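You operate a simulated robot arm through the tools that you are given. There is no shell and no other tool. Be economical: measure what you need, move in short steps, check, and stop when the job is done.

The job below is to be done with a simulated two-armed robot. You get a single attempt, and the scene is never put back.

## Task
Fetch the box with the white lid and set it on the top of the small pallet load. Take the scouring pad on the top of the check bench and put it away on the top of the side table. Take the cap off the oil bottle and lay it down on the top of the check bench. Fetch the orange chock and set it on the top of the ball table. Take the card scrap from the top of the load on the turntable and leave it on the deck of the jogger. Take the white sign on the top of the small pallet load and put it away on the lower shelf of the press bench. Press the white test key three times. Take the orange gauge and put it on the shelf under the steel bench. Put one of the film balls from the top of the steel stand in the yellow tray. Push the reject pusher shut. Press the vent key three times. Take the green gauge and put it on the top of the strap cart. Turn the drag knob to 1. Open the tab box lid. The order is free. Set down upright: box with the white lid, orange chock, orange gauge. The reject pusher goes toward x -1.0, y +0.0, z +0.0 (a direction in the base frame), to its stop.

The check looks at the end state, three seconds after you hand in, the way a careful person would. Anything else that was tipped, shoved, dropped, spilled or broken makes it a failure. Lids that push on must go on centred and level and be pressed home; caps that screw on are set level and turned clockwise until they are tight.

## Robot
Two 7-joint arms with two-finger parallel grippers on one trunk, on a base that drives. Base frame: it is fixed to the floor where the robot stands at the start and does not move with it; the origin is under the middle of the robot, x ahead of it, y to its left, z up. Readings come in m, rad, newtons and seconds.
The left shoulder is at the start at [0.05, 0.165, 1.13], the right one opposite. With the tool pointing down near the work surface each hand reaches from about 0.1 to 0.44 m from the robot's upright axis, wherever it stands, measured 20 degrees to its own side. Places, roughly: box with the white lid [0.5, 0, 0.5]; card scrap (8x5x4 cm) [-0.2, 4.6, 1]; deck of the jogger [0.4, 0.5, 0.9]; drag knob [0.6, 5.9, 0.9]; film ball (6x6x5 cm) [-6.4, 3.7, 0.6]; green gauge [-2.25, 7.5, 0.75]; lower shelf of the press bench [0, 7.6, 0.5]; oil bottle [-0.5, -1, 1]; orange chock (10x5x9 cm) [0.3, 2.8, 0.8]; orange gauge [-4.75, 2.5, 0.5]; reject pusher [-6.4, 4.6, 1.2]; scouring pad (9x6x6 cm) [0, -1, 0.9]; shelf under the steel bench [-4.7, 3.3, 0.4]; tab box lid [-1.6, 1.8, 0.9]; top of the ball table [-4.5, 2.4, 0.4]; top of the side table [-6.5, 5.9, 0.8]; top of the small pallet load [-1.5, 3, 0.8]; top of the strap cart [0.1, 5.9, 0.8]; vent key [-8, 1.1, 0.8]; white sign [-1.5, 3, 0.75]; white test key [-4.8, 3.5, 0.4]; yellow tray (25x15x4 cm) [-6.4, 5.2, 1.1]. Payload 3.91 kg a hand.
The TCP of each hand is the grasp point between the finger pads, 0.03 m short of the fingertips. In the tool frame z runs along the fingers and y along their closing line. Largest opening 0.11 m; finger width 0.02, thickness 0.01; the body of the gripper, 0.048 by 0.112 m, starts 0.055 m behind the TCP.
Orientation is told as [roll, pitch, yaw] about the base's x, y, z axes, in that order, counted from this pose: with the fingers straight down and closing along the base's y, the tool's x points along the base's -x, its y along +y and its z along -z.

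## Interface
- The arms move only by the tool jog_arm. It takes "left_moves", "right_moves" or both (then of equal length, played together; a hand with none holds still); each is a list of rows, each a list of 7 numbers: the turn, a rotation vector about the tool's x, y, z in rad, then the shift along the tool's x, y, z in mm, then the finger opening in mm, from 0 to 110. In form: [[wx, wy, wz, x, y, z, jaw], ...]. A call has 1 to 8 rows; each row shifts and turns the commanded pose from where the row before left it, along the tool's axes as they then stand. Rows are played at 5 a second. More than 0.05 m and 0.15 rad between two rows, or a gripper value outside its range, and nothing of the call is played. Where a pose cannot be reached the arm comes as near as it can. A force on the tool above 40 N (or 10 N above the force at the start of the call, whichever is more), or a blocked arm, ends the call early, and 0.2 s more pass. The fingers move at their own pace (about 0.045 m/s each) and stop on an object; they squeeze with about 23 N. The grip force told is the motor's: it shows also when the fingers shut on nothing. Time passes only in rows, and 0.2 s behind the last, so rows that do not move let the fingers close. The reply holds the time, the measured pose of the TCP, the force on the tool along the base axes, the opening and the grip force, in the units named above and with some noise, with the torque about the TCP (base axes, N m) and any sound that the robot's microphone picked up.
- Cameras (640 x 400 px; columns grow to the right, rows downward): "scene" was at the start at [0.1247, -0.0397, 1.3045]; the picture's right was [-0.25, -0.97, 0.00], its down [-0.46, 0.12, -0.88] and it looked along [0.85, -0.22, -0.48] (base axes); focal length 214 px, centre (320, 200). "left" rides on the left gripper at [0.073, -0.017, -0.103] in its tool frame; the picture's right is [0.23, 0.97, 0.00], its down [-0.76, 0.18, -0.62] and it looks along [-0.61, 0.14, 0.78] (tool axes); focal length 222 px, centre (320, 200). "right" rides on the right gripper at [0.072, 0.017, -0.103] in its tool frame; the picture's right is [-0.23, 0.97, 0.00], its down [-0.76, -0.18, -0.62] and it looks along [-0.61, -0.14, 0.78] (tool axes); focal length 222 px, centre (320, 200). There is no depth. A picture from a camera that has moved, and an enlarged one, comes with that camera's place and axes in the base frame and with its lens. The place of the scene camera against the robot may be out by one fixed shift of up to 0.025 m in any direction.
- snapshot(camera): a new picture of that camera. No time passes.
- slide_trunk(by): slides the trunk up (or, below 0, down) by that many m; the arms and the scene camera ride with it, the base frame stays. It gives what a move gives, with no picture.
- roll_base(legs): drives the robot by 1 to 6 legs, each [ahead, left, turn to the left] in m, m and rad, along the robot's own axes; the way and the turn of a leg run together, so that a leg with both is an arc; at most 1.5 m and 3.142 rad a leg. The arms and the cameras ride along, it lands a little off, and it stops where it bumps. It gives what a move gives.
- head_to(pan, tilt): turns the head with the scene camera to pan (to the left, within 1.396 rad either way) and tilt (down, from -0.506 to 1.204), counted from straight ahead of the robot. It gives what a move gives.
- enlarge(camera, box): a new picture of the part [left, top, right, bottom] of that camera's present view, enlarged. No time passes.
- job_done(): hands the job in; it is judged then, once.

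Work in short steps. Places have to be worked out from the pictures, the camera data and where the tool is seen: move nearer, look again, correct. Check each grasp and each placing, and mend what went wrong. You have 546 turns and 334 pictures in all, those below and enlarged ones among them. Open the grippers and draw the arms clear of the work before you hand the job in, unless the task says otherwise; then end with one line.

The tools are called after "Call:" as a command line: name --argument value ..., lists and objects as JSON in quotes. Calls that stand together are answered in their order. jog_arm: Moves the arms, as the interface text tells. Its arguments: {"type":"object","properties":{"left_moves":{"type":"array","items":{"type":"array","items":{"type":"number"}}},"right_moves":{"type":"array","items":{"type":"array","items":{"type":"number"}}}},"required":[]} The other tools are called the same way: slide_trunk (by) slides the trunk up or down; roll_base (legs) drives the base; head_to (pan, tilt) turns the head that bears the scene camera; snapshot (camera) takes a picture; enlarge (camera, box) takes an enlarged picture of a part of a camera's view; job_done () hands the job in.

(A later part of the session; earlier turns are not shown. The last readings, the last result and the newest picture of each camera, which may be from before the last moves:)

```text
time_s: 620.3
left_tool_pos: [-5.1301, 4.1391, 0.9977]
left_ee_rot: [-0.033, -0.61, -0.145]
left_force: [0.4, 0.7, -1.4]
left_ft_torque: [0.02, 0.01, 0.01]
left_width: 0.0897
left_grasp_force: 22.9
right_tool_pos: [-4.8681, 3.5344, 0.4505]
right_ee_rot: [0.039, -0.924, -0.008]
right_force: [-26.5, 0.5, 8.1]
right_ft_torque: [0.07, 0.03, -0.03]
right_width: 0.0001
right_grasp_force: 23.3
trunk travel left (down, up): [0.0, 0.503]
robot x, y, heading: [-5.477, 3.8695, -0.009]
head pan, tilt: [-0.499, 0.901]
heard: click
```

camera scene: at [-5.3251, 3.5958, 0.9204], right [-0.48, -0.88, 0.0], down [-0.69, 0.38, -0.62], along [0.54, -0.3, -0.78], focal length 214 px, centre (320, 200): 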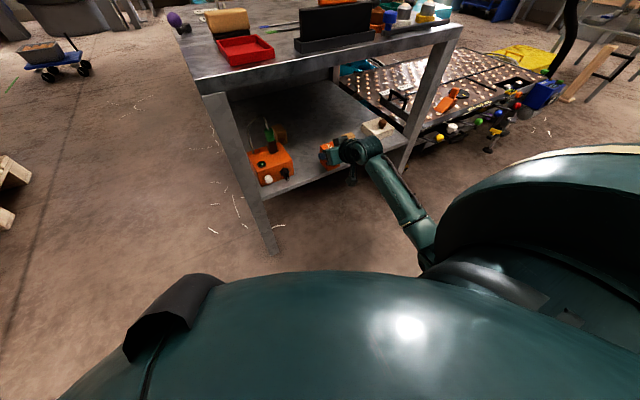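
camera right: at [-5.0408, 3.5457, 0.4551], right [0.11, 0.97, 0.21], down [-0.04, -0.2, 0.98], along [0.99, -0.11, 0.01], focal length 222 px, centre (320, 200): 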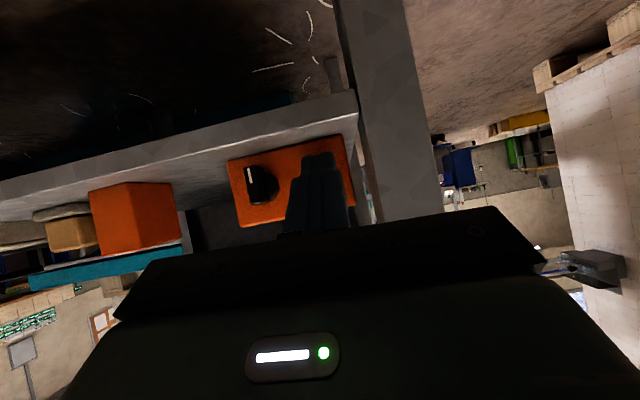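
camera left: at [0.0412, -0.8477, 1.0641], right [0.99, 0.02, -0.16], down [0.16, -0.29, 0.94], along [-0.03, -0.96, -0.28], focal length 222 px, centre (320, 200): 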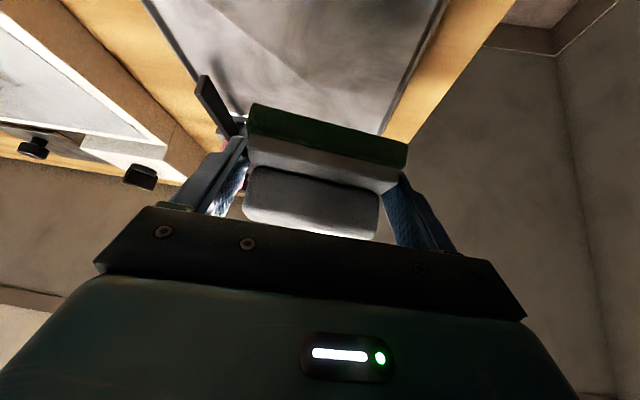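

Three clicks. Withdraw, raise the trunk, turn to face west and look for the film balls and pusher.

Call:
jog_arm --right_moves '[[0, 0, 0, 9, 0, -12, 0], [0, 0, 0, 20, 0, -40, 60], [0, 0, 0, 0, 0, -45, 60]]'

Call:
roll_base --legs '[[-0.05, 0.25, 0]]'

Call:
slide_trunk --by 0.4

Call:
roll_base --legs '[[0.3, 0, 0], [0, 0, 3.13]]'

Call:
head_to --pan 0 --tilt 0.5

Call:
snapshot --camera "scene"

```text
time_s: 621.1
left_tool_pos: [-5.1277, 4.1392, 0.9974]
left_ee_rot: [-0.033, -0.608, -0.145]
left_force: [0.5, -0.3, -1.4]
left_ft_torque: [-0.01, -0.03, -0.02]
left_width: 0.0894
left_grasp_force: 23.7
right_tool_pos: [-4.9624, 3.5301, 0.4879]
right_ee_rot: [0.041, -0.925, -0.006]
right_force: [0.8, 0.5, -0.1]
right_ft_torque: [0.01, 0.0, -0.01]
right_width: 0.0504
right_grasp_force: 0.2
trunk travel left (down, up): [0.0, 0.503]
robot x, y, heading: [-5.4814, 3.8702, -0.002]
head pan, tilt: [-0.499, 0.901]
```

```text
time_s: 623.0
left_tool_pos: [-5.1777, 4.3974, 0.9974]
left_ee_rot: [-0.031, -0.609, -0.143]
left_force: [0.5, 0.9, -1.1]
left_ft_torque: [-0.01, 0.04, -0.01]
left_width: 0.0893
left_grasp_force: 23.6
right_tool_pos: [-5.0102, 3.7895, 0.4874]
right_ee_rot: [0.043, -0.926, -0.003]
right_force: [0.0, -0.4, 0.3]
right_ft_torque: [0.03, 0.0, -0.01]
right_width: 0.0599
right_grasp_force: 0.1
trunk travel left (down, up): [0.0, 0.503]
robot x, y, heading: [-5.5286, 4.1297, -0.003]
head pan, tilt: [-0.499, 0.901]
```

```text
time_s: 626.8
left_tool_pos: [-5.1786, 4.3985, 1.3963]
left_ee_rot: [-0.032, -0.611, -0.143]
left_force: [-0.1, 0.4, -0.8]
left_ft_torque: [0.01, 0.01, -0.04]
left_width: 0.0896
left_grasp_force: 22.4
right_tool_pos: [-5.0098, 3.7882, 0.8867]
right_ee_rot: [0.042, -0.926, -0.003]
right_force: [-1.5, 0.2, 0.1]
right_ft_torque: [0.04, -0.03, 0.03]
right_width: 0.0599
right_grasp_force: 0.0
trunk travel left (down, up): [-0.4, 0.103]
robot x, y, heading: [-5.5305, 4.1297, -0.004]
head pan, tilt: [-0.499, 0.901]
```

```text
time_s: 636.3
left_tool_pos: [-5.5771, 3.8492, 1.3983]
left_ee_rot: [-0.034, -0.609, 3.03]
left_force: [0.2, -0.3, -0.3]
left_ft_torque: [0.04, -0.01, 0.02]
left_width: 0.0893
left_grasp_force: 23.4
right_tool_pos: [-5.7642, 4.453, 0.8875]
right_ee_rot: [0.042, -0.926, -3.115]
right_force: [0.1, -0.6, -0.7]
right_ft_torque: [0.0, -0.03, -0.02]
right_width: 0.0601
right_grasp_force: 0.0
trunk travel left (down, up): [-0.4, 0.103]
robot x, y, heading: [-5.2354, 4.1281, -3.11]
head pan, tilt: [-0.499, 0.901]
```

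```text
time_s: 637.2
left_tool_pos: [-5.577, 3.8504, 1.3972]
left_ee_rot: [-0.033, -0.61, 3.03]
left_force: [-0.1, -1.0, 0.0]
left_ft_torque: [0.01, -0.06, 0.06]
left_width: 0.0894
left_grasp_force: 23.1
right_tool_pos: [-5.7648, 4.4532, 0.8869]
right_ee_rot: [0.04, -0.924, -3.115]
right_force: [-0.5, -0.4, -0.2]
right_ft_torque: [0.01, 0.03, 0.01]
right_width: 0.0601
right_grasp_force: 0.0
trunk travel left (down, up): [-0.4, 0.103]
robot x, y, heading: [-5.234, 4.1267, -3.113]
head pan, tilt: [0.0, 0.499]
```

```text
141 pictures are left
camera scene: at [-5.3465, 4.1082, 1.3542], right [-0.03, 1.0, 0.0], down [0.48, 0.01, -0.88], along [-0.88, -0.03, -0.48], focal length 214 px, centre (320, 200)
```

scene: 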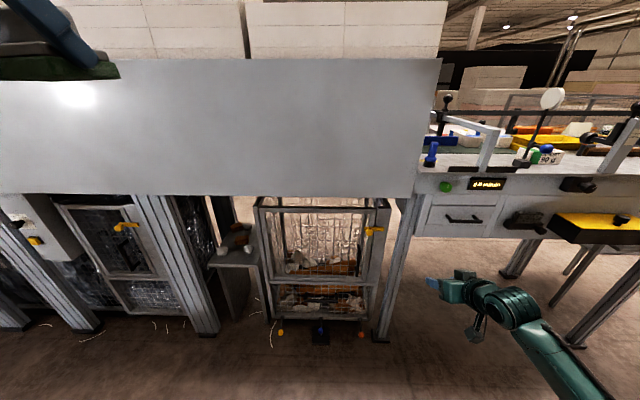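

Call:
enlarge --camera "scene" --box '[190, 190, 290, 290]'

Call:
enlarge --camera "scene" --box '[400, 80, 640, 250]'

```text
4.00 times, centred on (240, 240) of scene
camera zoom: at [-5.3465, 4.1082, 1.3542], right [-0.03, 1.0, 0.0], down [0.48, 0.01, -0.88], along [-0.88, -0.03, -0.48], focal length 858 px, centre (640, 40)
```

zoom: 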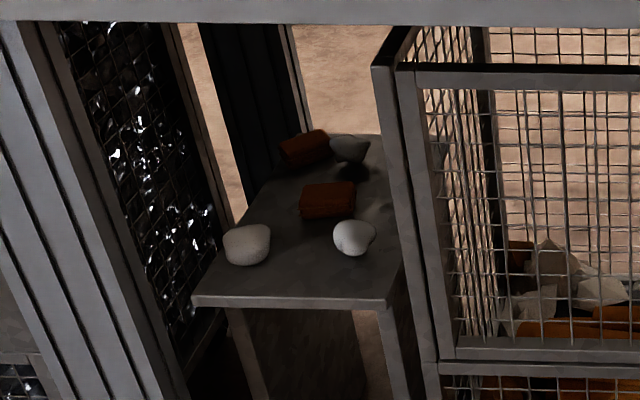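

```text
2.35 times, centred on (520, 165) of scene
camera zoom: at [-5.3465, 4.1082, 1.3542], right [-0.03, 1.0, 0.0], down [0.48, 0.01, -0.88], along [-0.88, -0.03, -0.48], focal length 505 px, centre (-151, 282)
```

zoom: 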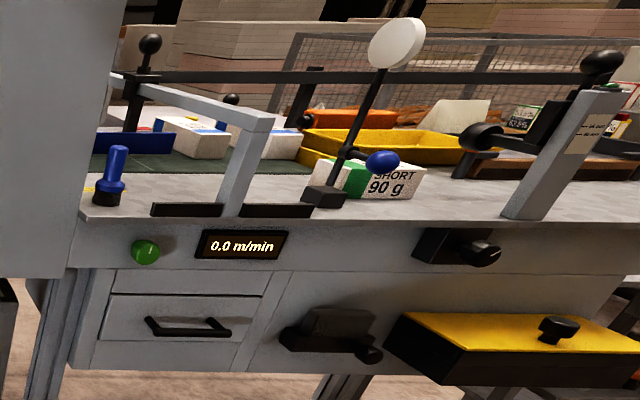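

White film balls sit on the small stand at x≈−6.16, y 3.58/3.71, z≈0.6. Turn the base 0.4 left so only the right hand reaches in, lower the trunk, and approach.

Call:
slide_trunk --by -0.23

Call:
roll_base --legs '[[0, 0, 0.4], [0, 0.43, 0], [0.3, 0, 0]]'

Call:
jog_arm --right_moves '[[0.114, 0, 0.0864, 0, 0, 0, 90], [0.114, 0, 0.0864, 0, 0, 0, 90], [0.08, 0, 0.06, 0, 0, 0, 90]]'

Call:
snapshot --camera "right"

```text
time_s: 639.6
left_tool_pos: [-5.5759, 3.8496, 1.1674]
left_ee_rot: [-0.033, -0.607, 3.029]
left_force: [-0.7, 1.8, -0.7]
left_ft_torque: [-0.03, -0.07, -0.01]
left_width: 0.0893
left_grasp_force: 22.5
right_tool_pos: [-5.7644, 4.4545, 0.6578]
right_ee_rot: [0.041, -0.928, -3.114]
right_force: [-0.1, 0.0, 0.0]
right_ft_torque: [0.01, 0.01, 0.0]
right_width: 0.0602
right_grasp_force: 0.0
trunk travel left (down, up): [-0.17, 0.333]
robot x, y, heading: [-5.232, 4.1301, -3.111]
head pan, tilt: [0.0, 0.499]
```

```text
time_s: 643.1
left_tool_pos: [-5.2983, 3.4175, 1.1662]
left_ee_rot: [-0.038, -0.61, -2.847]
left_force: [0.1, 0.5, -2.0]
left_ft_torque: [-0.02, 0.02, -0.03]
left_width: 0.0895
left_grasp_force: 23.1
right_tool_pos: [-5.7057, 3.9013, 0.6581]
right_ee_rot: [0.044, -0.93, -2.716]
right_force: [0.0, 0.0, -0.2]
right_ft_torque: [-0.02, 0.02, -0.03]
right_width: 0.06
right_grasp_force: 0.2
trunk travel left (down, up): [-0.17, 0.333]
robot x, y, heading: [-5.0852, 3.8122, -2.711]
head pan, tilt: [0.0, 0.499]
stopped in leg 2: the robot was blocked; the commanded pose is now the measured one
```

```text
time_s: 643.9
left_tool_pos: [-5.298, 3.4167, 1.1683]
left_ee_rot: [-0.039, -0.609, -2.847]
left_force: [-0.6, 0.2, -1.0]
left_ft_torque: [0.02, -0.02, -0.01]
left_width: 0.0893
left_grasp_force: 23.0
right_tool_pos: [-5.7049, 3.9018, 0.6573]
right_ee_rot: [0.045, -0.916, -3.104]
right_force: [-0.2, 0.4, -0.1]
right_ft_torque: [0.0, 0.0, 0.03]
right_width: 0.0901
right_grasp_force: 0.1
trunk travel left (down, up): [-0.17, 0.333]
robot x, y, heading: [-5.0929, 3.8109, -2.717]
head pan, tilt: [0.0, 0.499]
```

```text
138 pictures are left
camera right: at [-5.5786, 3.8951, 0.6633], right [-0.07, -0.98, 0.21], down [0.02, 0.21, 0.98], along [-1.0, 0.07, 0.0], focal length 222 px, centre (320, 200)
```

right: 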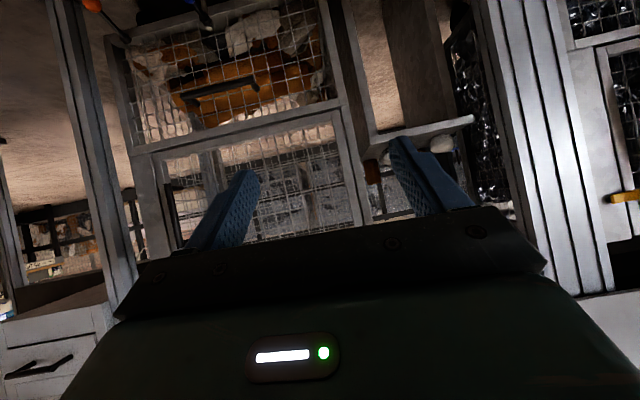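

Ball L at (−6.16,3.61,0.59). Drive in along the gap.

Call:
roll_base --legs '[[0.43, 0.08, 0]]'

Call:
snapshot --camera "right"

```text
time_s: 646.5
left_tool_pos: [-5.6613, 3.1658, 1.1678]
left_ee_rot: [-0.039, -0.608, -2.847]
left_force: [0.8, 0.1, -1.1]
left_ft_torque: [0.0, 0.0, 0.02]
left_width: 0.0894
left_grasp_force: 22.8
right_tool_pos: [-6.067, 3.6502, 0.6587]
right_ee_rot: [0.046, -0.917, -3.103]
right_force: [0.0, 0.2, -0.3]
right_ft_torque: [0.01, 0.02, 0.01]
right_width: 0.0901
right_grasp_force: 0.1
trunk travel left (down, up): [-0.17, 0.333]
robot x, y, heading: [-5.4525, 3.5582, -2.709]
head pan, tilt: [0.0, 0.499]
```

```text
137 pictures are left
camera right: at [-5.9412, 3.6429, 0.6632], right [-0.07, -0.98, 0.21], down [0.02, 0.21, 0.98], along [-1.0, 0.07, 0.0], focal length 222 px, centre (320, 200)
```

right: 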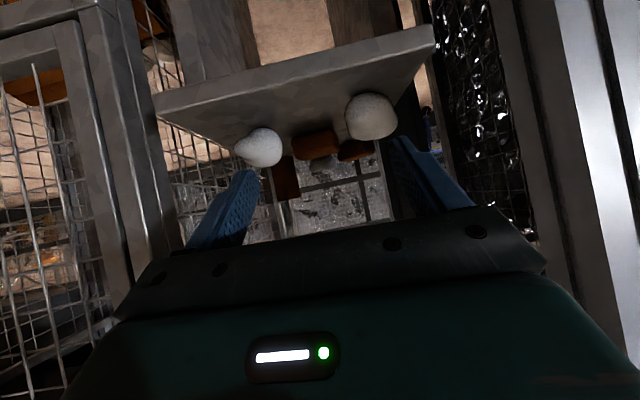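

Call:
roll_base --legs '[[0.09, 0, 0]]'

Call:
jog_arm --right_moves '[[0, 0, 0, 10, 11.5, 24, 90], [0, 0, 0, 10, 11.5, 24, 90]]'

Call:
snapshot --camera "right"

```text
time_s: 647.6
left_tool_pos: [-5.7422, 3.1285, 1.1663]
left_ee_rot: [-0.038, -0.608, -2.85]
left_force: [-0.3, 0.2, -0.3]
left_ft_torque: [0.03, 0.02, 0.02]
left_width: 0.0894
left_grasp_force: 22.8
right_tool_pos: [-6.1493, 3.6119, 0.6586]
right_ee_rot: [0.046, -0.916, -3.102]
right_force: [-0.6, -0.4, 0.5]
right_ft_torque: [-0.05, 0.01, 0.02]
right_width: 0.09
right_grasp_force: 0.0
trunk travel left (down, up): [-0.17, 0.333]
robot x, y, heading: [-5.5318, 3.5209, -2.72]
head pan, tilt: [0.0, 0.499]
```

```text
time_s: 648.2
left_tool_pos: [-5.743, 3.1278, 1.1679]
left_ee_rot: [-0.039, -0.609, -2.851]
left_force: [-0.2, -0.1, -0.8]
left_ft_torque: [0.04, 0.01, 0.01]
left_width: 0.0893
left_grasp_force: 22.7
right_tool_pos: [-6.1718, 3.5862, 0.6131]
right_ee_rot: [0.047, -0.915, -3.103]
right_force: [0.7, -0.2, 0.2]
right_ft_torque: [0.01, 0.0, 0.0]
right_width: 0.0901
right_grasp_force: 0.0
trunk travel left (down, up): [-0.17, 0.333]
robot x, y, heading: [-5.5349, 3.5185, -2.716]
head pan, tilt: [0.0, 0.499]
```

```text
136 pictures are left
camera right: at [-6.046, 3.5802, 0.6188], right [-0.07, -0.98, 0.21], down [0.02, 0.21, 0.98], along [-1.0, 0.07, 0.0], focal length 222 px, centre (320, 200)
```

right: 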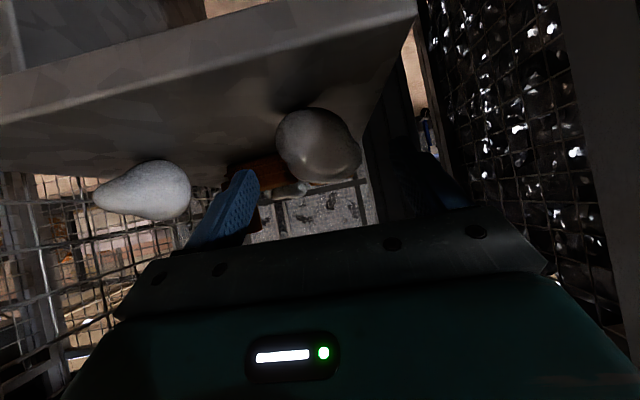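

Call:
jog_arm --right_moves '[[0, 0, 0, 7, 0, 20, 90], [0, 0, 0, 0, 0, 0, 40], [0, 0, 0, 0, 0, 0, 40], [0, 0, 0, 0, 0, 0, 40], [0, 0, 0, -20, 0, -15, 40], [0, 0, 0, -24, 0, -18, 40]]'

Call:
snapshot --camera "right"

```text
time_s: 649.6
left_tool_pos: [-5.7424, 3.1283, 1.1664]
left_ee_rot: [-0.039, -0.609, -2.849]
left_force: [0.9, -0.7, -2.1]
left_ft_torque: [0.0, -0.03, 0.02]
left_width: 0.0893
left_grasp_force: 23.0
right_tool_pos: [-6.1863, 3.5877, 0.651]
right_ee_rot: [0.045, -0.917, -3.105]
right_force: [-0.1, -1.3, -0.7]
right_ft_torque: [0.04, -0.01, 0.01]
right_width: 0.0513
right_grasp_force: 23.0
trunk travel left (down, up): [-0.17, 0.333]
robot x, y, heading: [-5.5307, 3.5193, -2.72]
head pan, tilt: [0.0, 0.499]
```

```text
135 pictures are left
camera right: at [-6.0588, 3.5811, 0.6566], right [-0.07, -0.98, 0.21], down [0.02, 0.21, 0.98], along [-1.0, 0.07, 0.0], focal length 222 px, centre (320, 200)
```

right: 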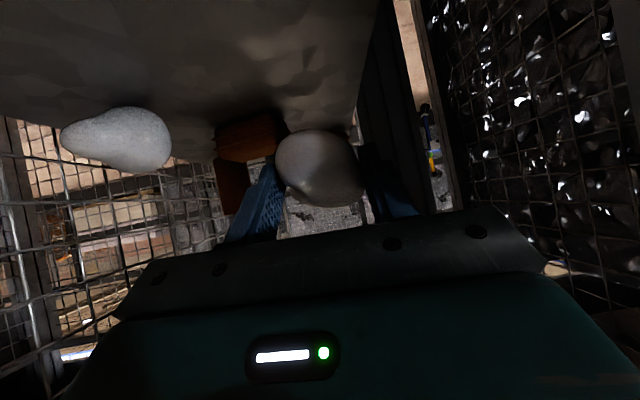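

Ball held. Back out, raise the trunk, and go north to the inspection station; look at it.

Call:
roll_base --legs '[[-0.33, 0, 0], [0, -0.6, 0], [0, 0, -0.41]]'

Call:
slide_trunk --by 0.33

Call:
roll_base --legs '[[0, -0.55, 0]]'

Call:
snapshot --camera "scene"

```text
time_s: 654.4
left_tool_pos: [-5.6569, 3.743, 1.1667]
left_ee_rot: [-0.038, -0.609, -2.84]
left_force: [0.1, 0.3, 0.1]
left_ft_torque: [0.0, -0.01, 0.0]
left_width: 0.0892
left_grasp_force: 23.0
right_tool_pos: [-6.099, 4.1926, 0.6503]
right_ee_rot: [0.058, -0.905, -3.089]
right_force: [6.3, 1.3, 2.9]
right_ft_torque: [0.14, -0.01, -0.2]
right_width: 0.0488
right_grasp_force: 23.3
trunk travel left (down, up): [-0.17, 0.333]
robot x, y, heading: [-5.4528, 4.139, -2.705]
head pan, tilt: [0.0, 0.499]
stopped in leg 2: the force on the tool passed its limit (the readings are from after the stop); the commanded pose is now the measured one
```

```text
time_s: 656.7
left_tool_pos: [-5.656, 3.7433, 1.4299]
left_ee_rot: [-0.04, -0.609, -2.837]
left_force: [0.6, -0.6, -1.2]
left_ft_torque: [0.02, 0.03, -0.07]
left_width: 0.0892
left_grasp_force: 23.5
right_tool_pos: [-6.0956, 4.191, 0.8983]
right_ee_rot: [0.05, -0.871, -3.081]
right_force: [1.6, 1.5, -5.3]
right_ft_torque: [-0.24, 0.24, -0.01]
right_width: 0.0487
right_grasp_force: 23.5
trunk travel left (down, up): [-0.432, 0.071]
robot x, y, heading: [-5.4524, 4.1399, -2.706]
head pan, tilt: [0.0, 0.499]
stopped: the force on the tool passed its limit (the readings are from after the stop); the commanded pose is now the measured one
```

```text
time_s: 657.5
left_tool_pos: [-5.6604, 3.753, 1.4299]
left_ee_rot: [-0.038, -0.609, -2.837]
left_force: [-0.4, 0.3, -0.8]
left_ft_torque: [-0.03, 0.01, 0.02]
left_width: 0.0892
left_grasp_force: 23.4
right_tool_pos: [-6.0976, 4.1982, 0.8954]
right_ee_rot: [0.052, -0.868, -3.077]
right_force: [-0.5, 0.5, 0.1]
right_ft_torque: [0.0, 0.03, 0.0]
right_width: 0.0487
right_grasp_force: 22.9
trunk travel left (down, up): [-0.432, 0.071]
robot x, y, heading: [-5.4587, 4.1455, -2.698]
head pan, tilt: [0.0, 0.499]
stopped in leg 1: the robot was blocked; the commanded pose is now the measured one
```

```text
134 pictures are left
camera scene: at [-5.5595, 4.0804, 1.3865], right [-0.43, 0.91, 0.0], down [0.43, 0.2, -0.88], along [-0.79, -0.37, -0.48], focal length 214 px, centre (320, 200)
```

scene: 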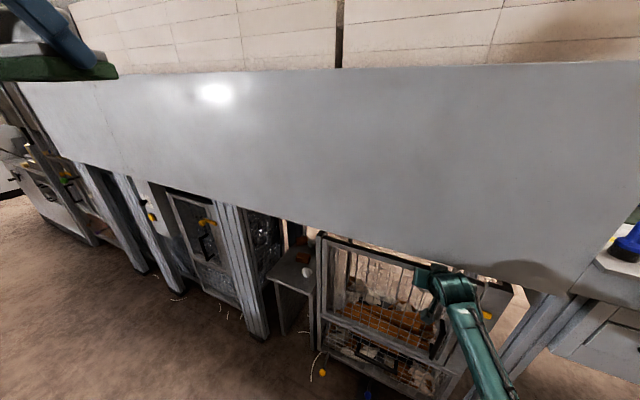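

I got carried into the cage area. Pull straight out in +x before anything else.

Call:
roll_base --legs '[[-0.135, 0.064, 0]]'

Call:
snapshot --camera "right"

```text
time_s: 658.9
left_tool_pos: [-5.5093, 3.7523, 1.4288]
left_ee_rot: [-0.038, -0.607, -2.834]
left_force: [0.3, -0.1, -0.2]
left_ft_torque: [-0.01, 0.02, 0.03]
left_width: 0.0895
left_grasp_force: 22.5
right_tool_pos: [-5.9487, 4.1955, 0.8973]
right_ee_rot: [0.05, -0.869, -3.073]
right_force: [-0.4, -1.1, -0.5]
right_ft_torque: [-0.04, -0.01, -0.02]
right_width: 0.0488
right_grasp_force: 22.8
trunk travel left (down, up): [-0.432, 0.071]
robot x, y, heading: [-5.3052, 4.1479, -2.701]
head pan, tilt: [0.0, 0.499]
```

```text
133 pictures are left
camera right: at [-5.8221, 4.1934, 0.908], right [-0.04, -0.98, 0.21], down [-0.04, 0.21, 0.98], along [-1.0, 0.03, -0.05], focal length 222 px, centre (320, 200)
```

right: 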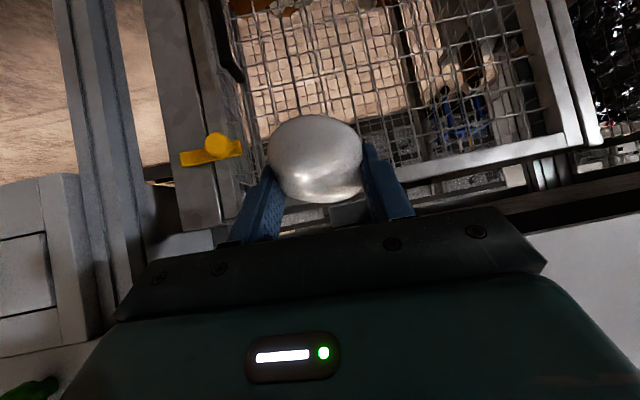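

Free, ball still in hand. Back a bit more, raise, square up, and strafe north to the station.

Call:
roll_base --legs '[[-0.05, 0.03, 0], [0, 0, -0.44]]'

Call:
slide_trunk --by 0.07

Call:
jog_arm --right_moves '[[0, 0, 0, -30, 0, -30, 40], [0, 0, 0, -30, 0, -30, 40], [0, 0, 0, -30, 0, -30, 40], [0, 0, 0, -30, 0, -30, 40], [0, 0, 0, -30, 0, -30, 40], [0, 0, 0, -30, 0, -30, 40]]'

Call:
roll_base --legs '[[0, -0.7, 0]]'

Call:
snapshot --camera "scene"

```text
time_s: 661.2
left_tool_pos: [-5.6023, 3.8705, 1.4287]
left_ee_rot: [-0.038, -0.607, 3.01]
left_force: [0.1, 0.6, -0.7]
left_ft_torque: [-0.02, -0.06, 0.0]
left_width: 0.0893
left_grasp_force: 23.3
right_tool_pos: [-5.8099, 4.4587, 0.8956]
right_ee_rot: [0.051, -0.866, 2.769]
right_force: [-0.9, -0.5, 0.3]
right_ft_torque: [0.02, 0.02, 0.01]
right_width: 0.049
right_grasp_force: 23.3
trunk travel left (down, up): [-0.432, 0.071]
robot x, y, heading: [-5.2492, 4.1412, -3.141]
head pan, tilt: [0.0, 0.499]
```

```text
time_s: 662.2
left_tool_pos: [-5.6016, 3.8694, 1.4991]
left_ee_rot: [-0.038, -0.607, 3.009]
left_force: [-0.5, 0.1, 0.0]
left_ft_torque: [-0.01, -0.05, 0.0]
left_width: 0.0894
left_grasp_force: 23.0
right_tool_pos: [-5.8084, 4.4577, 0.9657]
right_ee_rot: [0.05, -0.866, 2.769]
right_force: [0.1, 0.3, -0.4]
right_ft_torque: [-0.04, -0.02, 0.01]
right_width: 0.0492
right_grasp_force: 22.9
trunk travel left (down, up): [-0.502, 0.001]
robot x, y, heading: [-5.2476, 4.1406, -3.139]
head pan, tilt: [0.0, 0.499]
```

```text
time_s: 663.6
left_tool_pos: [-5.6014, 3.8697, 1.4984]
left_ee_rot: [-0.038, -0.607, 3.01]
left_force: [0.5, -0.7, -1.4]
left_ft_torque: [-0.02, 0.03, 0.01]
left_width: 0.0894
left_grasp_force: 23.1
right_tool_pos: [-5.7873, 4.4612, 1.2201]
right_ee_rot: [0.048, -0.866, 2.771]
right_force: [0.1, -0.2, 0.4]
right_ft_torque: [0.02, 0.01, -0.01]
right_width: 0.0489
right_grasp_force: 22.8
trunk travel left (down, up): [-0.502, 0.001]
robot x, y, heading: [-5.2479, 4.1423, -3.141]
head pan, tilt: [0.0, 0.499]
```

```text
time_s: 667.5
left_tool_pos: [-5.6025, 4.5664, 1.4999]
left_ee_rot: [-0.038, -0.608, 3.001]
left_force: [0.3, -0.1, -1.3]
left_ft_torque: [0.01, 0.01, 0.03]
left_width: 0.0892
left_grasp_force: 22.9
right_tool_pos: [-5.783, 5.1593, 1.2189]
right_ee_rot: [0.052, -0.867, 2.758]
right_force: [0.7, 0.3, -0.6]
right_ft_torque: [0.02, 0.02, 0.01]
right_width: 0.0489
right_grasp_force: 23.1
trunk travel left (down, up): [-0.502, 0.001]
robot x, y, heading: [-5.2511, 4.8381, 3.136]
head pan, tilt: [0.0, 0.499]
```

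```text
132 pictures are left
camera scene: at [-5.3615, 4.8191, 1.4564], right [0.01, 1.0, 0.0], down [0.48, 0.0, -0.88], along [-0.88, 0.01, -0.48], focal length 214 px, centre (320, 200)
```

scene: 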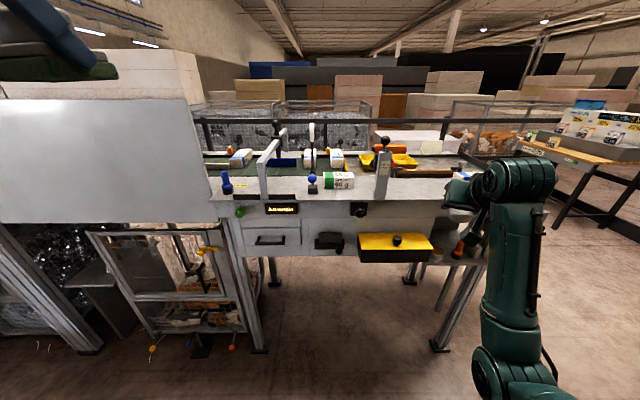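

Call:
enlarge --camera "scene" --box '[200, 110, 460, 270]'

```text
2.46 times, centred on (330, 190) of scene
camera zoom: at [-5.3615, 4.8191, 1.4564], right [0.01, 1.0, 0.0], down [0.48, 0.0, -0.88], along [-0.88, 0.01, -0.48], focal length 528 px, centre (295, 225)
```

zoom: 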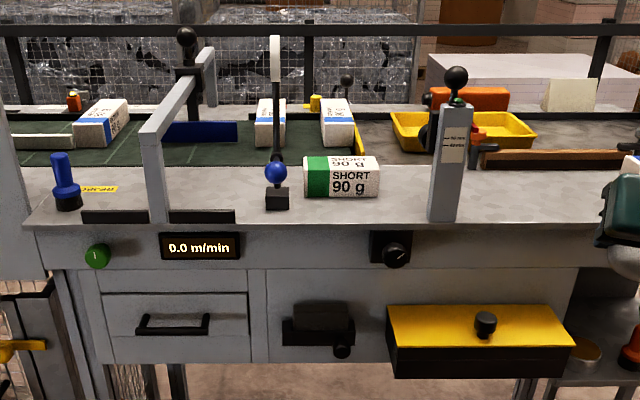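

Yellow tray spans y 5.04–5.35, x≈−6.33…−6.52; a post stands in front of its middle, so aim at y≈5.29. Straighten the hand and approach.

Call:
jog_arm --right_moves '[[-0.097, 0, -0.082, 0, 0, 0, 40], [-0.097, 0, -0.082, 0, 0, 0, 40], [-0.09, 0, -0.08, 0, 0, 0, 40]]'

Call:
roll_base --legs '[[0, -0.14, 0], [0.5, 0, 0]]'

Call:
snapshot --camera "right"

Call:
snapshot --camera "scene"

```text
time_s: 668.3
left_tool_pos: [-5.6023, 4.5675, 1.4992]
left_ee_rot: [-0.038, -0.607, 2.999]
left_force: [0.1, -1.0, 0.2]
left_ft_torque: [-0.01, -0.07, -0.02]
left_width: 0.0891
left_grasp_force: 23.4
right_tool_pos: [-5.7826, 5.1578, 1.2184]
right_ee_rot: [0.044, -0.879, -3.143]
right_force: [-0.6, 0.1, -0.3]
right_ft_torque: [-0.01, 0.04, -0.05]
right_width: 0.049
right_grasp_force: 23.0
trunk travel left (down, up): [-0.502, 0.001]
robot x, y, heading: [-5.2514, 4.832, 3.138]
head pan, tilt: [0.0, 0.499]
```

```text
time_s: 672.0
left_tool_pos: [-6.0739, 4.7073, 1.4995]
left_ee_rot: [-0.042, -0.61, 2.999]
left_force: [-1.0, 0.7, -0.2]
left_ft_torque: [0.0, -0.02, -0.01]
left_width: 0.0892
left_grasp_force: 23.2
right_tool_pos: [-6.253, 5.301, 1.2223]
right_ee_rot: [0.035, -0.884, -3.142]
right_force: [-0.2, 0.1, -0.2]
right_ft_torque: [0.01, 0.01, 0.01]
right_width: 0.049
right_grasp_force: 22.9
trunk travel left (down, up): [-0.502, 0.001]
robot x, y, heading: [-5.7218, 4.9781, 3.136]
head pan, tilt: [0.0, 0.499]
stopped in leg 2: the robot was blocked; the commanded pose is now the measured one
```

```text
130 pictures are left
camera right: at [-6.1271, 5.2884, 1.2318], right [-0.12, -0.97, 0.2], down [-0.01, 0.2, 0.98], along [-0.99, 0.11, -0.03], focal length 222 px, centre (320, 200)
```

right: 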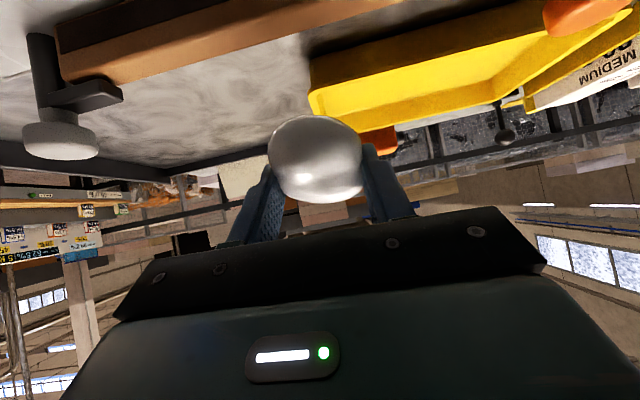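

```text
129 pictures are left
camera scene: at [-5.8324, 4.9578, 1.4573], right [0.01, 1.0, 0.0], down [0.47, 0.0, -0.88], along [-0.88, 0.01, -0.47], focal length 214 px, centre (320, 200)
```

scene: 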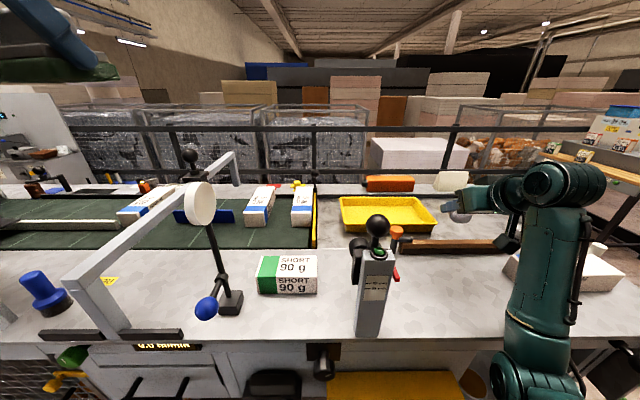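

Base is against the station. Flatten the hand's pitch to reach further, move it over the tray, and lower the trunk a little.

Call:
jog_arm --right_moves '[[0, -0.15, 0, 0, 25, 0, 40], [0, -0.15, 0, 0, 25, 0, 40], [0, -0.08, 0, 0, 26, 0, 40], [0, 0, 0, -10, 0, 40, 40], [0, 0, 0, -10, 0, 40, 40], [0, 0, 0, -8, 0, 35, 40]]'

Call:
snapshot --camera "right"

```text
time_s: 673.5
left_tool_pos: [-6.0386, 4.7066, 1.51]
left_ee_rot: [-0.042, -0.637, 2.985]
left_force: [-0.3, -0.7, -1.8]
left_ft_torque: [0.04, -0.02, -0.02]
left_width: 0.0895
left_grasp_force: 23.4
right_tool_pos: [-6.3214, 5.2314, 1.1927]
right_ee_rot: [0.042, -1.223, 3.111]
right_force: [-0.1, 0.0, -0.7]
right_ft_torque: [-0.02, 0.01, 0.01]
right_width: 0.0488
right_grasp_force: 23.4
trunk travel left (down, up): [-0.502, 0.001]
robot x, y, heading: [-5.7178, 4.9765, 3.114]
head pan, tilt: [0.0, 0.499]
stopped in row 6 (right hand): the arm was blocked; the commanded pose is now the measured one
```

```text
128 pictures are left
camera right: at [-6.201, 5.2152, 1.1596], right [-0.07, -0.97, 0.23], down [0.32, 0.19, 0.93], along [-0.94, 0.14, 0.3], focal length 222 px, centre (320, 200)
```

right: 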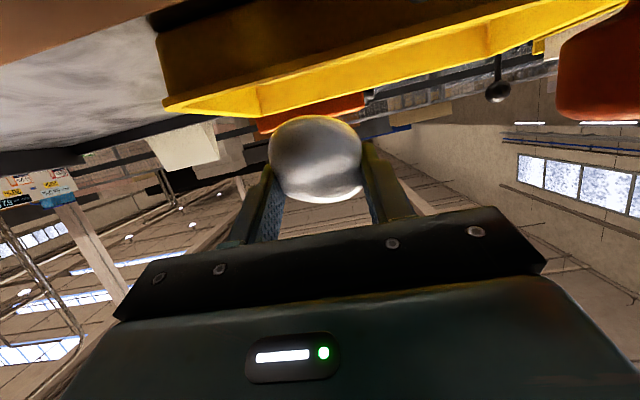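

The low elbow meets the station edge. Raise the hand 6–7 cm and then advance.

Call:
jog_arm --right_moves '[[0, 0, 0, -35, 0, -12, 40], [0, 0, 0, -32, 0, -11, 40], [0, 0, 0, -10, 0, 28, 40], [0, 0, 0, -10, 0, 28, 40]]'

Call:
snapshot --camera "right"

Call:
snapshot --camera "scene"

```text
time_s: 674.2
left_tool_pos: [-6.0362, 4.7044, 1.5081]
left_ee_rot: [-0.043, -0.635, 2.98]
left_force: [-0.6, -0.3, -0.8]
left_ft_torque: [-0.01, -0.03, -0.02]
left_width: 0.0891
left_grasp_force: 22.9
right_tool_pos: [-6.313, 5.2252, 1.165]
right_ee_rot: [0.042, -1.069, 3.119]
right_force: [0.4, 0.5, 3.9]
right_ft_torque: [0.1, 0.06, 0.01]
right_width: 0.0489
right_grasp_force: 23.6
trunk travel left (down, up): [-0.502, 0.001]
robot x, y, heading: [-5.7146, 4.9768, 3.107]
head pan, tilt: [0.0, 0.499]
stopped in row 3 (right hand): the arm was blocked; the commanded pose is now the measured one
```

```text
127 pictures are left
camera right: at [-6.1886, 5.2113, 1.1496], right [-0.1, -0.97, 0.22], down [0.18, 0.2, 0.96], along [-0.98, 0.13, 0.15], focal length 222 px, centre (320, 200)
```

right: 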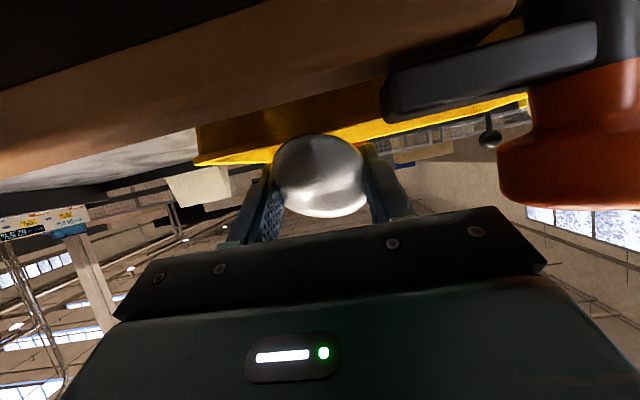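

```text
126 pictures are left
camera scene: at [-5.791, 4.952, 1.4618], right [0.03, 1.0, 0.01], down [0.45, -0.01, -0.89], along [-0.89, 0.03, -0.45], focal length 214 px, centre (320, 200)
```

scene: 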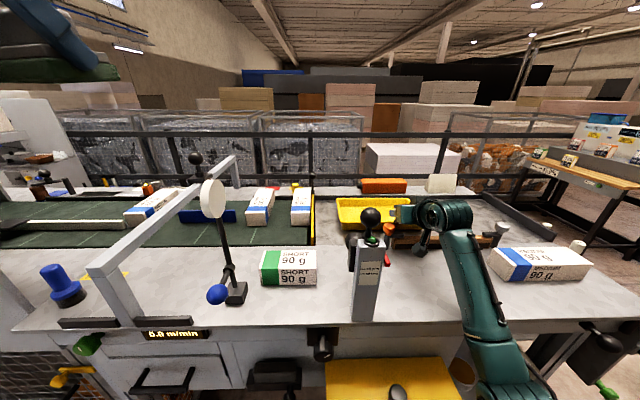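

The belt display now reads 5.0 m/min — something on the station's front may have been touched by the base. Retract the arm and back away from the station, then check.

Call:
jog_arm --right_moves '[[0, 0, 0, -20, 0, -40, 40], [0, 0, 0, -20, 0, -40, 40], [0, 0, 0, -30, 0, -20, 40]]'

Call:
roll_base --legs '[[-0.12, 0, 0.02]]'

Call:
snapshot --camera "scene"

```text
time_s: 675.0
left_tool_pos: [-6.0688, 4.7129, 1.5003]
left_ee_rot: [-0.039, -0.611, 2.986]
left_force: [0.3, -0.3, -0.9]
left_ft_torque: [-0.01, -0.02, -0.01]
left_width: 0.0892
left_grasp_force: 23.2
right_tool_pos: [-6.2941, 5.2357, 1.2537]
right_ee_rot: [0.058, -1.029, 3.106]
right_force: [0.7, -0.5, -1.1]
right_ft_torque: [0.01, -0.02, 0.02]
right_width: 0.049
right_grasp_force: 23.5
trunk travel left (down, up): [-0.502, 0.001]
robot x, y, heading: [-5.7197, 4.981, 3.119]
head pan, tilt: [0.0, 0.499]
```

```text
time_s: 676.3
left_tool_pos: [-5.9522, 4.7041, 1.4976]
left_ee_rot: [-0.038, -0.604, 3.006]
left_force: [-0.4, 0.3, -0.2]
left_ft_torque: [0.03, -0.01, -0.02]
left_width: 0.0891
left_grasp_force: 22.7
right_tool_pos: [-6.1864, 5.224, 1.2518]
right_ee_rot: [0.061, -1.028, 3.125]
right_force: [-0.4, -0.3, 0.2]
right_ft_torque: [-0.01, -0.03, 0.01]
right_width: 0.0487
right_grasp_force: 23.3
trunk travel left (down, up): [-0.502, 0.001]
robot x, y, heading: [-5.6, 4.974, 3.141]
head pan, tilt: [0.0, 0.499]
```

```text
125 pictures are left
camera scene: at [-5.713, 4.9587, 1.4565], right [0.0, 1.0, 0.0], down [0.48, 0.0, -0.88], along [-0.88, 0.0, -0.48], focal length 214 px, centre (320, 200)
```

scene: 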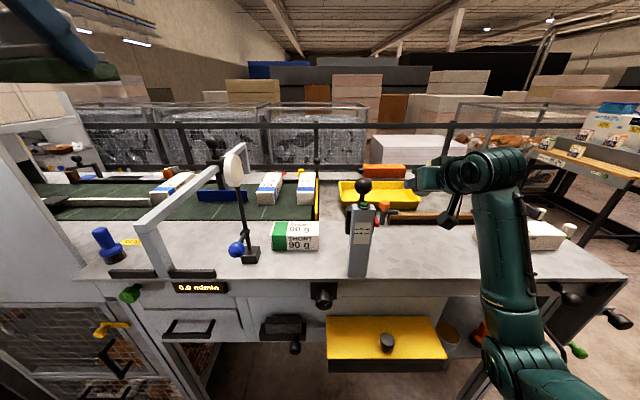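

Call:
enlarge --camera "scene" --box '[80, 220, 360, 360]'

```text
2.29 times, centred on (220, 290) of scene
camera zoom: at [-5.713, 4.9587, 1.4565], right [0.0, 1.0, 0.0], down [0.48, 0.0, -0.88], along [-0.88, 0.0, -0.48], focal length 490 px, centre (549, -6)
```

zoom: 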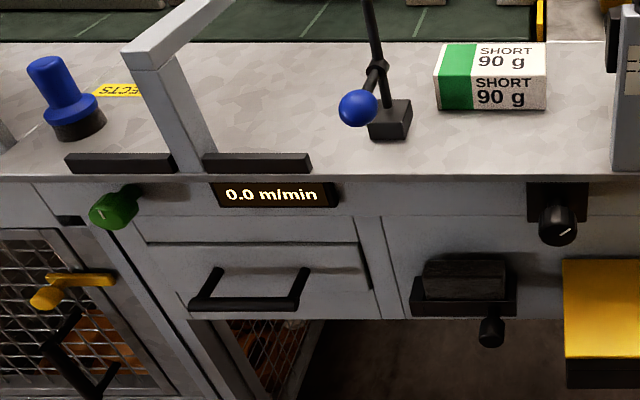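

Display reads 0.0 – fine. I'll bring the right hand up and outward to get the elbow out of its low posture.

Call:
jog_arm --right_moves '[[0, 0, 0, -35, -15, -25, 40], [0, 0, 0, -35, -15, -25, 40], [0, 0, 0, -35, -15, -25, 40], [0, 0, 0, -35, -25, -20, 40], [0, 0, 0, -20, -40, -10, 40], [0, 0, 0, 0, -40, -20, 40], [0, 0, 0, 0, -40, -20, 40]]'

Call:
head_to --pan -0.6 --tilt 0.5

Call:
snapshot --camera "scene"

```text
time_s: 677.9
left_tool_pos: [-5.9526, 4.7059, 1.4999]
left_ee_rot: [-0.037, -0.606, 3.005]
left_force: [1.2, 0.0, -0.6]
left_ft_torque: [-0.01, -0.03, -0.01]
left_width: 0.0891
left_grasp_force: 22.7
right_tool_pos: [-6.1512, 5.4224, 1.4563]
right_ee_rot: [0.063, -1.029, 3.124]
right_force: [0.8, -1.1, -0.7]
right_ft_torque: [-0.04, 0.0, 0.02]
right_width: 0.0487
right_grasp_force: 22.7
trunk travel left (down, up): [-0.502, 0.001]
robot x, y, heading: [-5.5973, 4.9807, 3.144]
head pan, tilt: [0.0, 0.499]
```

```text
time_s: 678.9
left_tool_pos: [-5.9524, 4.7068, 1.4973]
left_ee_rot: [-0.04, -0.604, 3.005]
left_force: [-0.5, 0.0, -1.2]
left_ft_torque: [0.03, 0.03, 0.0]
left_width: 0.0895
left_grasp_force: 23.4
right_tool_pos: [-6.1518, 5.4211, 1.4569]
right_ee_rot: [0.06, -1.027, 3.124]
right_force: [0.3, 1.2, -0.3]
right_ft_torque: [-0.02, 0.01, 0.01]
right_width: 0.0486
right_grasp_force: 23.0
trunk travel left (down, up): [-0.502, 0.001]
robot x, y, heading: [-5.6037, 4.975, 3.139]
head pan, tilt: [-0.6, 0.499]
```

```text
123 pictures are left
camera scene: at [-5.6975, 5.01, 1.4564], right [0.57, 0.82, 0.0], down [0.4, -0.27, -0.88], along [-0.72, 0.5, -0.48], focal length 214 px, centre (320, 200)
```

scene: 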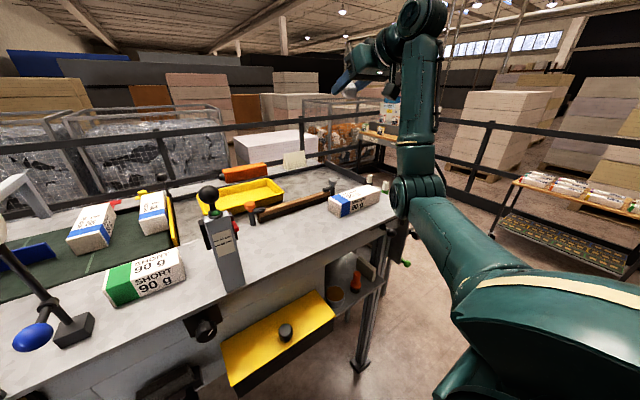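

Elbow stays low, so I'll go in high: hand at z≈1.28 over y≈5.21, drive up to the station, then extend over the tray.

Call:
jog_arm --right_moves '[[0, 0, 0, 25, 35, 15, 40], [0, 0, 0, 25, 35, 15, 40], [0, 0, 0, 25, 35, 15, 40], [0, 0, 0, 25, 35, 15, 40], [0, 0, 0, 25, 35, 15, 40], [0, 0, 0, 20, 35, 12, 40]]'

Call:
roll_base --legs '[[0.11, 0, 0]]'

Call:
jog_arm --right_moves '[[0, 0, 0, -10, 0, 17, 40], [0, 0, 0, -10, 0, 17, 40], [0, 0, 0, -10, 0, 17, 40], [0, 0, 0, -10, 0, 17, 40]]'

Call:
snapshot --camera "right"

```text
time_s: 680.3
left_tool_pos: [-5.9544, 4.7048, 1.4973]
left_ee_rot: [-0.04, -0.604, 3.006]
left_force: [-0.1, 0.6, -1.7]
left_ft_torque: [0.02, -0.03, -0.03]
left_width: 0.0893
left_grasp_force: 23.3
right_tool_pos: [-6.143, 5.2028, 1.2956]
right_ee_rot: [0.063, -1.028, 3.125]
right_force: [-0.4, -0.2, -0.2]
right_ft_torque: [0.0, 0.03, 0.0]
right_width: 0.0487
right_grasp_force: 22.8
trunk travel left (down, up): [-0.502, 0.001]
robot x, y, heading: [-5.6016, 4.9745, 3.136]
head pan, tilt: [-0.6, 0.499]
```

```text
time_s: 681.5
left_tool_pos: [-6.0546, 4.7062, 1.5013]
left_ee_rot: [-0.039, -0.612, 3.005]
left_force: [0.1, 0.1, -1.1]
left_ft_torque: [0.0, -0.03, 0.0]
left_width: 0.0893
left_grasp_force: 22.9
right_tool_pos: [-6.2468, 5.2052, 1.2986]
right_ee_rot: [0.058, -1.032, 3.126]
right_force: [-0.1, 0.3, -1.1]
right_ft_torque: [0.03, 0.0, 0.02]
right_width: 0.0489
right_grasp_force: 23.4
trunk travel left (down, up): [-0.502, 0.001]
robot x, y, heading: [-5.7104, 4.9767, 3.139]
head pan, tilt: [-0.6, 0.499]
```

```text
time_s: 682.5
left_tool_pos: [-6.0594, 4.7054, 1.4992]
left_ee_rot: [-0.037, -0.608, 3.003]
left_force: [0.3, -0.1, -1.2]
left_ft_torque: [-0.01, 0.0, -0.04]
left_width: 0.0892
left_grasp_force: 23.1
right_tool_pos: [-6.3293, 5.2015, 1.2992]
right_ee_rot: [0.06, -1.034, 3.126]
right_force: [0.5, 0.6, 0.4]
right_ft_torque: [0.03, 0.0, 0.0]
right_width: 0.0491
right_grasp_force: 22.9
trunk travel left (down, up): [-0.502, 0.001]
robot x, y, heading: [-5.7168, 4.9787, 3.141]
head pan, tilt: [-0.6, 0.499]
```

```text
122 pictures are left
camera right: at [-6.2042, 5.1892, 1.2899], right [-0.08, -0.97, 0.22], down [0.14, 0.21, 0.97], along [-0.99, 0.11, 0.12], focal length 222 px, centre (320, 200)
```

right: 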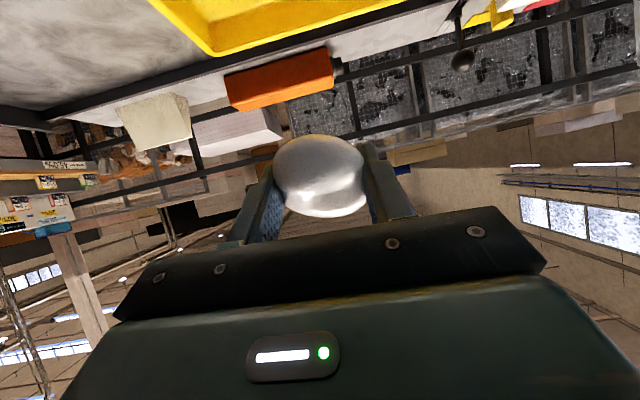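

Tray's near edge is x≈−6.36, so I need ~9 cm more. Try extending further.

Call:
jog_arm --right_moves '[[0, 0, 0, -12, 0, 20, 40], [0, 0, 0, -12, 0, 20, 40], [0, 0, 0, -12, 0, 20, 40], [0, 0, 0, -12, 0, 20, 40]]'

```text
time_s: 683.5
left_tool_pos: [-6.0662, 4.7062, 1.4992]
left_ee_rot: [-0.038, -0.605, 3.005]
left_force: [0.7, 0.2, -0.7]
left_ft_torque: [-0.03, -0.02, 0.01]
left_width: 0.0895
left_grasp_force: 23.2
right_tool_pos: [-6.4273, 5.198, 1.2921]
right_ee_rot: [0.058, -1.026, 3.127]
right_force: [1.1, -0.8, -0.1]
right_ft_torque: [0.02, 0.02, 0.01]
right_width: 0.0486
right_grasp_force: 22.6
trunk travel left (down, up): [-0.502, 0.001]
robot x, y, heading: [-5.7156, 4.9767, 3.141]
head pan, tilt: [-0.6, 0.499]
```

Reached over the tray. Now lower gradually.

Call:
jog_arm --right_moves '[[0, 0, 0, 17, 0, 10, 40], [0, 0, 0, 17, 0, 10, 40], [0, 0, 0, 17, 0, 10, 40], [0, 0, 0, 17, 0, 10, 40]]'

Call:
snapshot --camera "right"

```text
time_s: 684.5
left_tool_pos: [-6.04, 4.7042, 1.5047]
left_ee_rot: [-0.037, -0.625, 3.002]
left_force: [-1.1, 0.5, 0.2]
left_ft_torque: [0.01, -0.01, -0.02]
left_width: 0.0895
left_grasp_force: 22.8
right_tool_pos: [-6.4039, 5.1975, 1.2209]
right_ee_rot: [0.054, -1.036, 3.128]
right_force: [0.5, -0.4, -0.2]
right_ft_torque: [0.03, 0.04, 0.01]
right_width: 0.0487
right_grasp_force: 22.8
trunk travel left (down, up): [-0.502, 0.001]
robot x, y, heading: [-5.7069, 4.9786, 3.133]
head pan, tilt: [-0.6, 0.499]
```

```text
121 pictures are left
camera right: at [-6.2785, 5.1851, 1.2122], right [-0.09, -0.97, 0.22], down [0.14, 0.21, 0.97], along [-0.99, 0.11, 0.12], focal length 222 px, centre (320, 200)
```

right: 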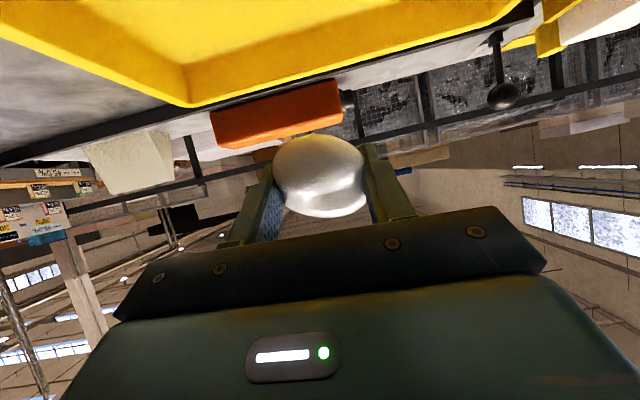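

Ball is over the tray. Steepen the pitch a bit to lower it more before release.

Call:
jog_arm --right_moves '[[0, 0.1, 0, -10, 0, -5, 40], [0, 0.12, 0, 0, 0, 0, 40], [0, 0.1, 0, 0, 0, 0, 40], [0, 0, 0, 15, 0, 14, 40], [0, 0, 0, 15, 0, 14, 40]]'

Call:
snapshot --camera "right"

```text
time_s: 685.7
left_tool_pos: [-6.065, 4.7068, 1.4981]
left_ee_rot: [-0.039, -0.603, 3.003]
left_force: [-0.1, 0.1, -0.4]
left_ft_torque: [-0.03, -0.01, 0.0]
left_width: 0.0895
left_grasp_force: 23.3
right_tool_pos: [-6.4204, 5.1964, 1.1834]
right_ee_rot: [0.039, -0.706, -3.135]
right_force: [-0.7, -0.9, 0.3]
right_ft_torque: [0.02, 0.0, -0.01]
right_width: 0.0488
right_grasp_force: 23.3
trunk travel left (down, up): [-0.502, 0.001]
robot x, y, heading: [-5.713, 4.9777, 3.14]
head pan, tilt: [-0.6, 0.499]
```

```text
120 pictures are left
camera right: at [-6.2989, 5.1854, 1.2164], right [-0.14, -0.97, 0.18], down [-0.18, 0.2, 0.96], along [-0.97, 0.1, -0.21], focal length 222 px, centre (320, 200)
```

right: 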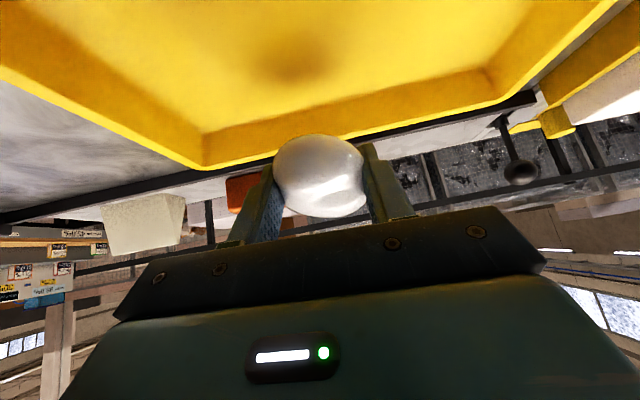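

Great, no contact and right above the tray. Lower 4 cm more and release.

Call:
jog_arm --right_moves '[[0, 0, 0, 10, 0, 11.4, 40], [0, 0, 0, 10, 0, 11.4, 40], [0, 0, 0, 10, 0, 11.4, 40]]'

Call:
jog_arm --right_moves '[[0, 0, 0, 0, 0, 0, 60], [0, 0, 0, 0, 0, 0, 85], [0, 0, 0, 0, 0, 0, 85], [0, 0, 0, -10, 0, -11, 85], [0, 0, 0, -30, 0, -30, 85], [0, 0, 0, -30, 0, -30, 85], [0, 0, 0, 0, 0, -45, 85]]'

Call:
snapshot --camera "right"

```text
time_s: 686.5
left_tool_pos: [-6.0667, 4.7059, 1.5005]
left_ee_rot: [-0.038, -0.605, 3.003]
left_force: [0.9, -0.1, -0.5]
left_ft_torque: [-0.05, -0.05, -0.01]
left_width: 0.0891
left_grasp_force: 22.7
right_tool_pos: [-6.4244, 5.199, 1.1585]
right_ee_rot: [0.039, -0.732, -3.137]
right_force: [0.3, 0.7, -0.8]
right_ft_torque: [0.02, -0.03, -0.01]
right_width: 0.0489
right_grasp_force: 22.9
trunk travel left (down, up): [-0.502, 0.001]
robot x, y, heading: [-5.712, 4.9761, 3.137]
head pan, tilt: [-0.6, 0.499]
```

```text
time_s: 687.3
left_tool_pos: [-6.0417, 4.7033, 1.5023]
left_ee_rot: [-0.041, -0.622, 2.998]
left_force: [-1.0, -0.8, -1.6]
left_ft_torque: [0.03, -0.04, -0.01]
left_width: 0.0891
left_grasp_force: 22.7
right_tool_pos: [-6.3999, 5.2042, 1.1345]
right_ee_rot: [0.019, -0.717, -3.139]
right_force: [-27.7, 35.2, -8.5]
right_ft_torque: [-0.8, 0.44, 4.29]
right_width: 0.085
right_grasp_force: 0.0
trunk travel left (down, up): [-0.502, 0.001]
robot x, y, heading: [-5.7082, 4.9735, 3.126]
head pan, tilt: [-0.6, 0.499]
stopped in row 3 (right hand): the force on the tool passed its limit (the readings are from after the stop); the commanded pose is now the measured one
```

```text
119 pictures are left
camera right: at [-6.2776, 5.1889, 1.1657], right [-0.16, -0.97, 0.16], down [-0.17, 0.19, 0.97], along [-0.97, 0.12, -0.19], focal length 222 px, centre (320, 200)
```

right: 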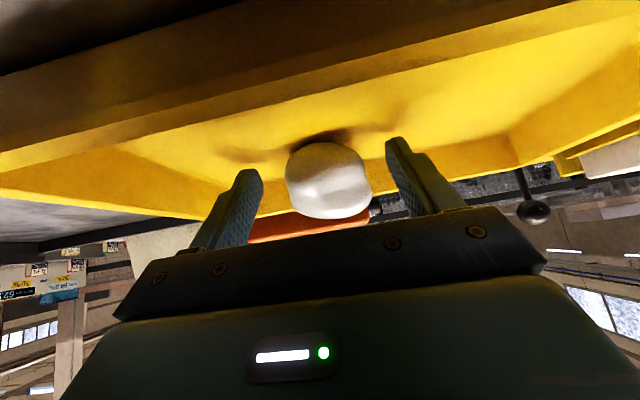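

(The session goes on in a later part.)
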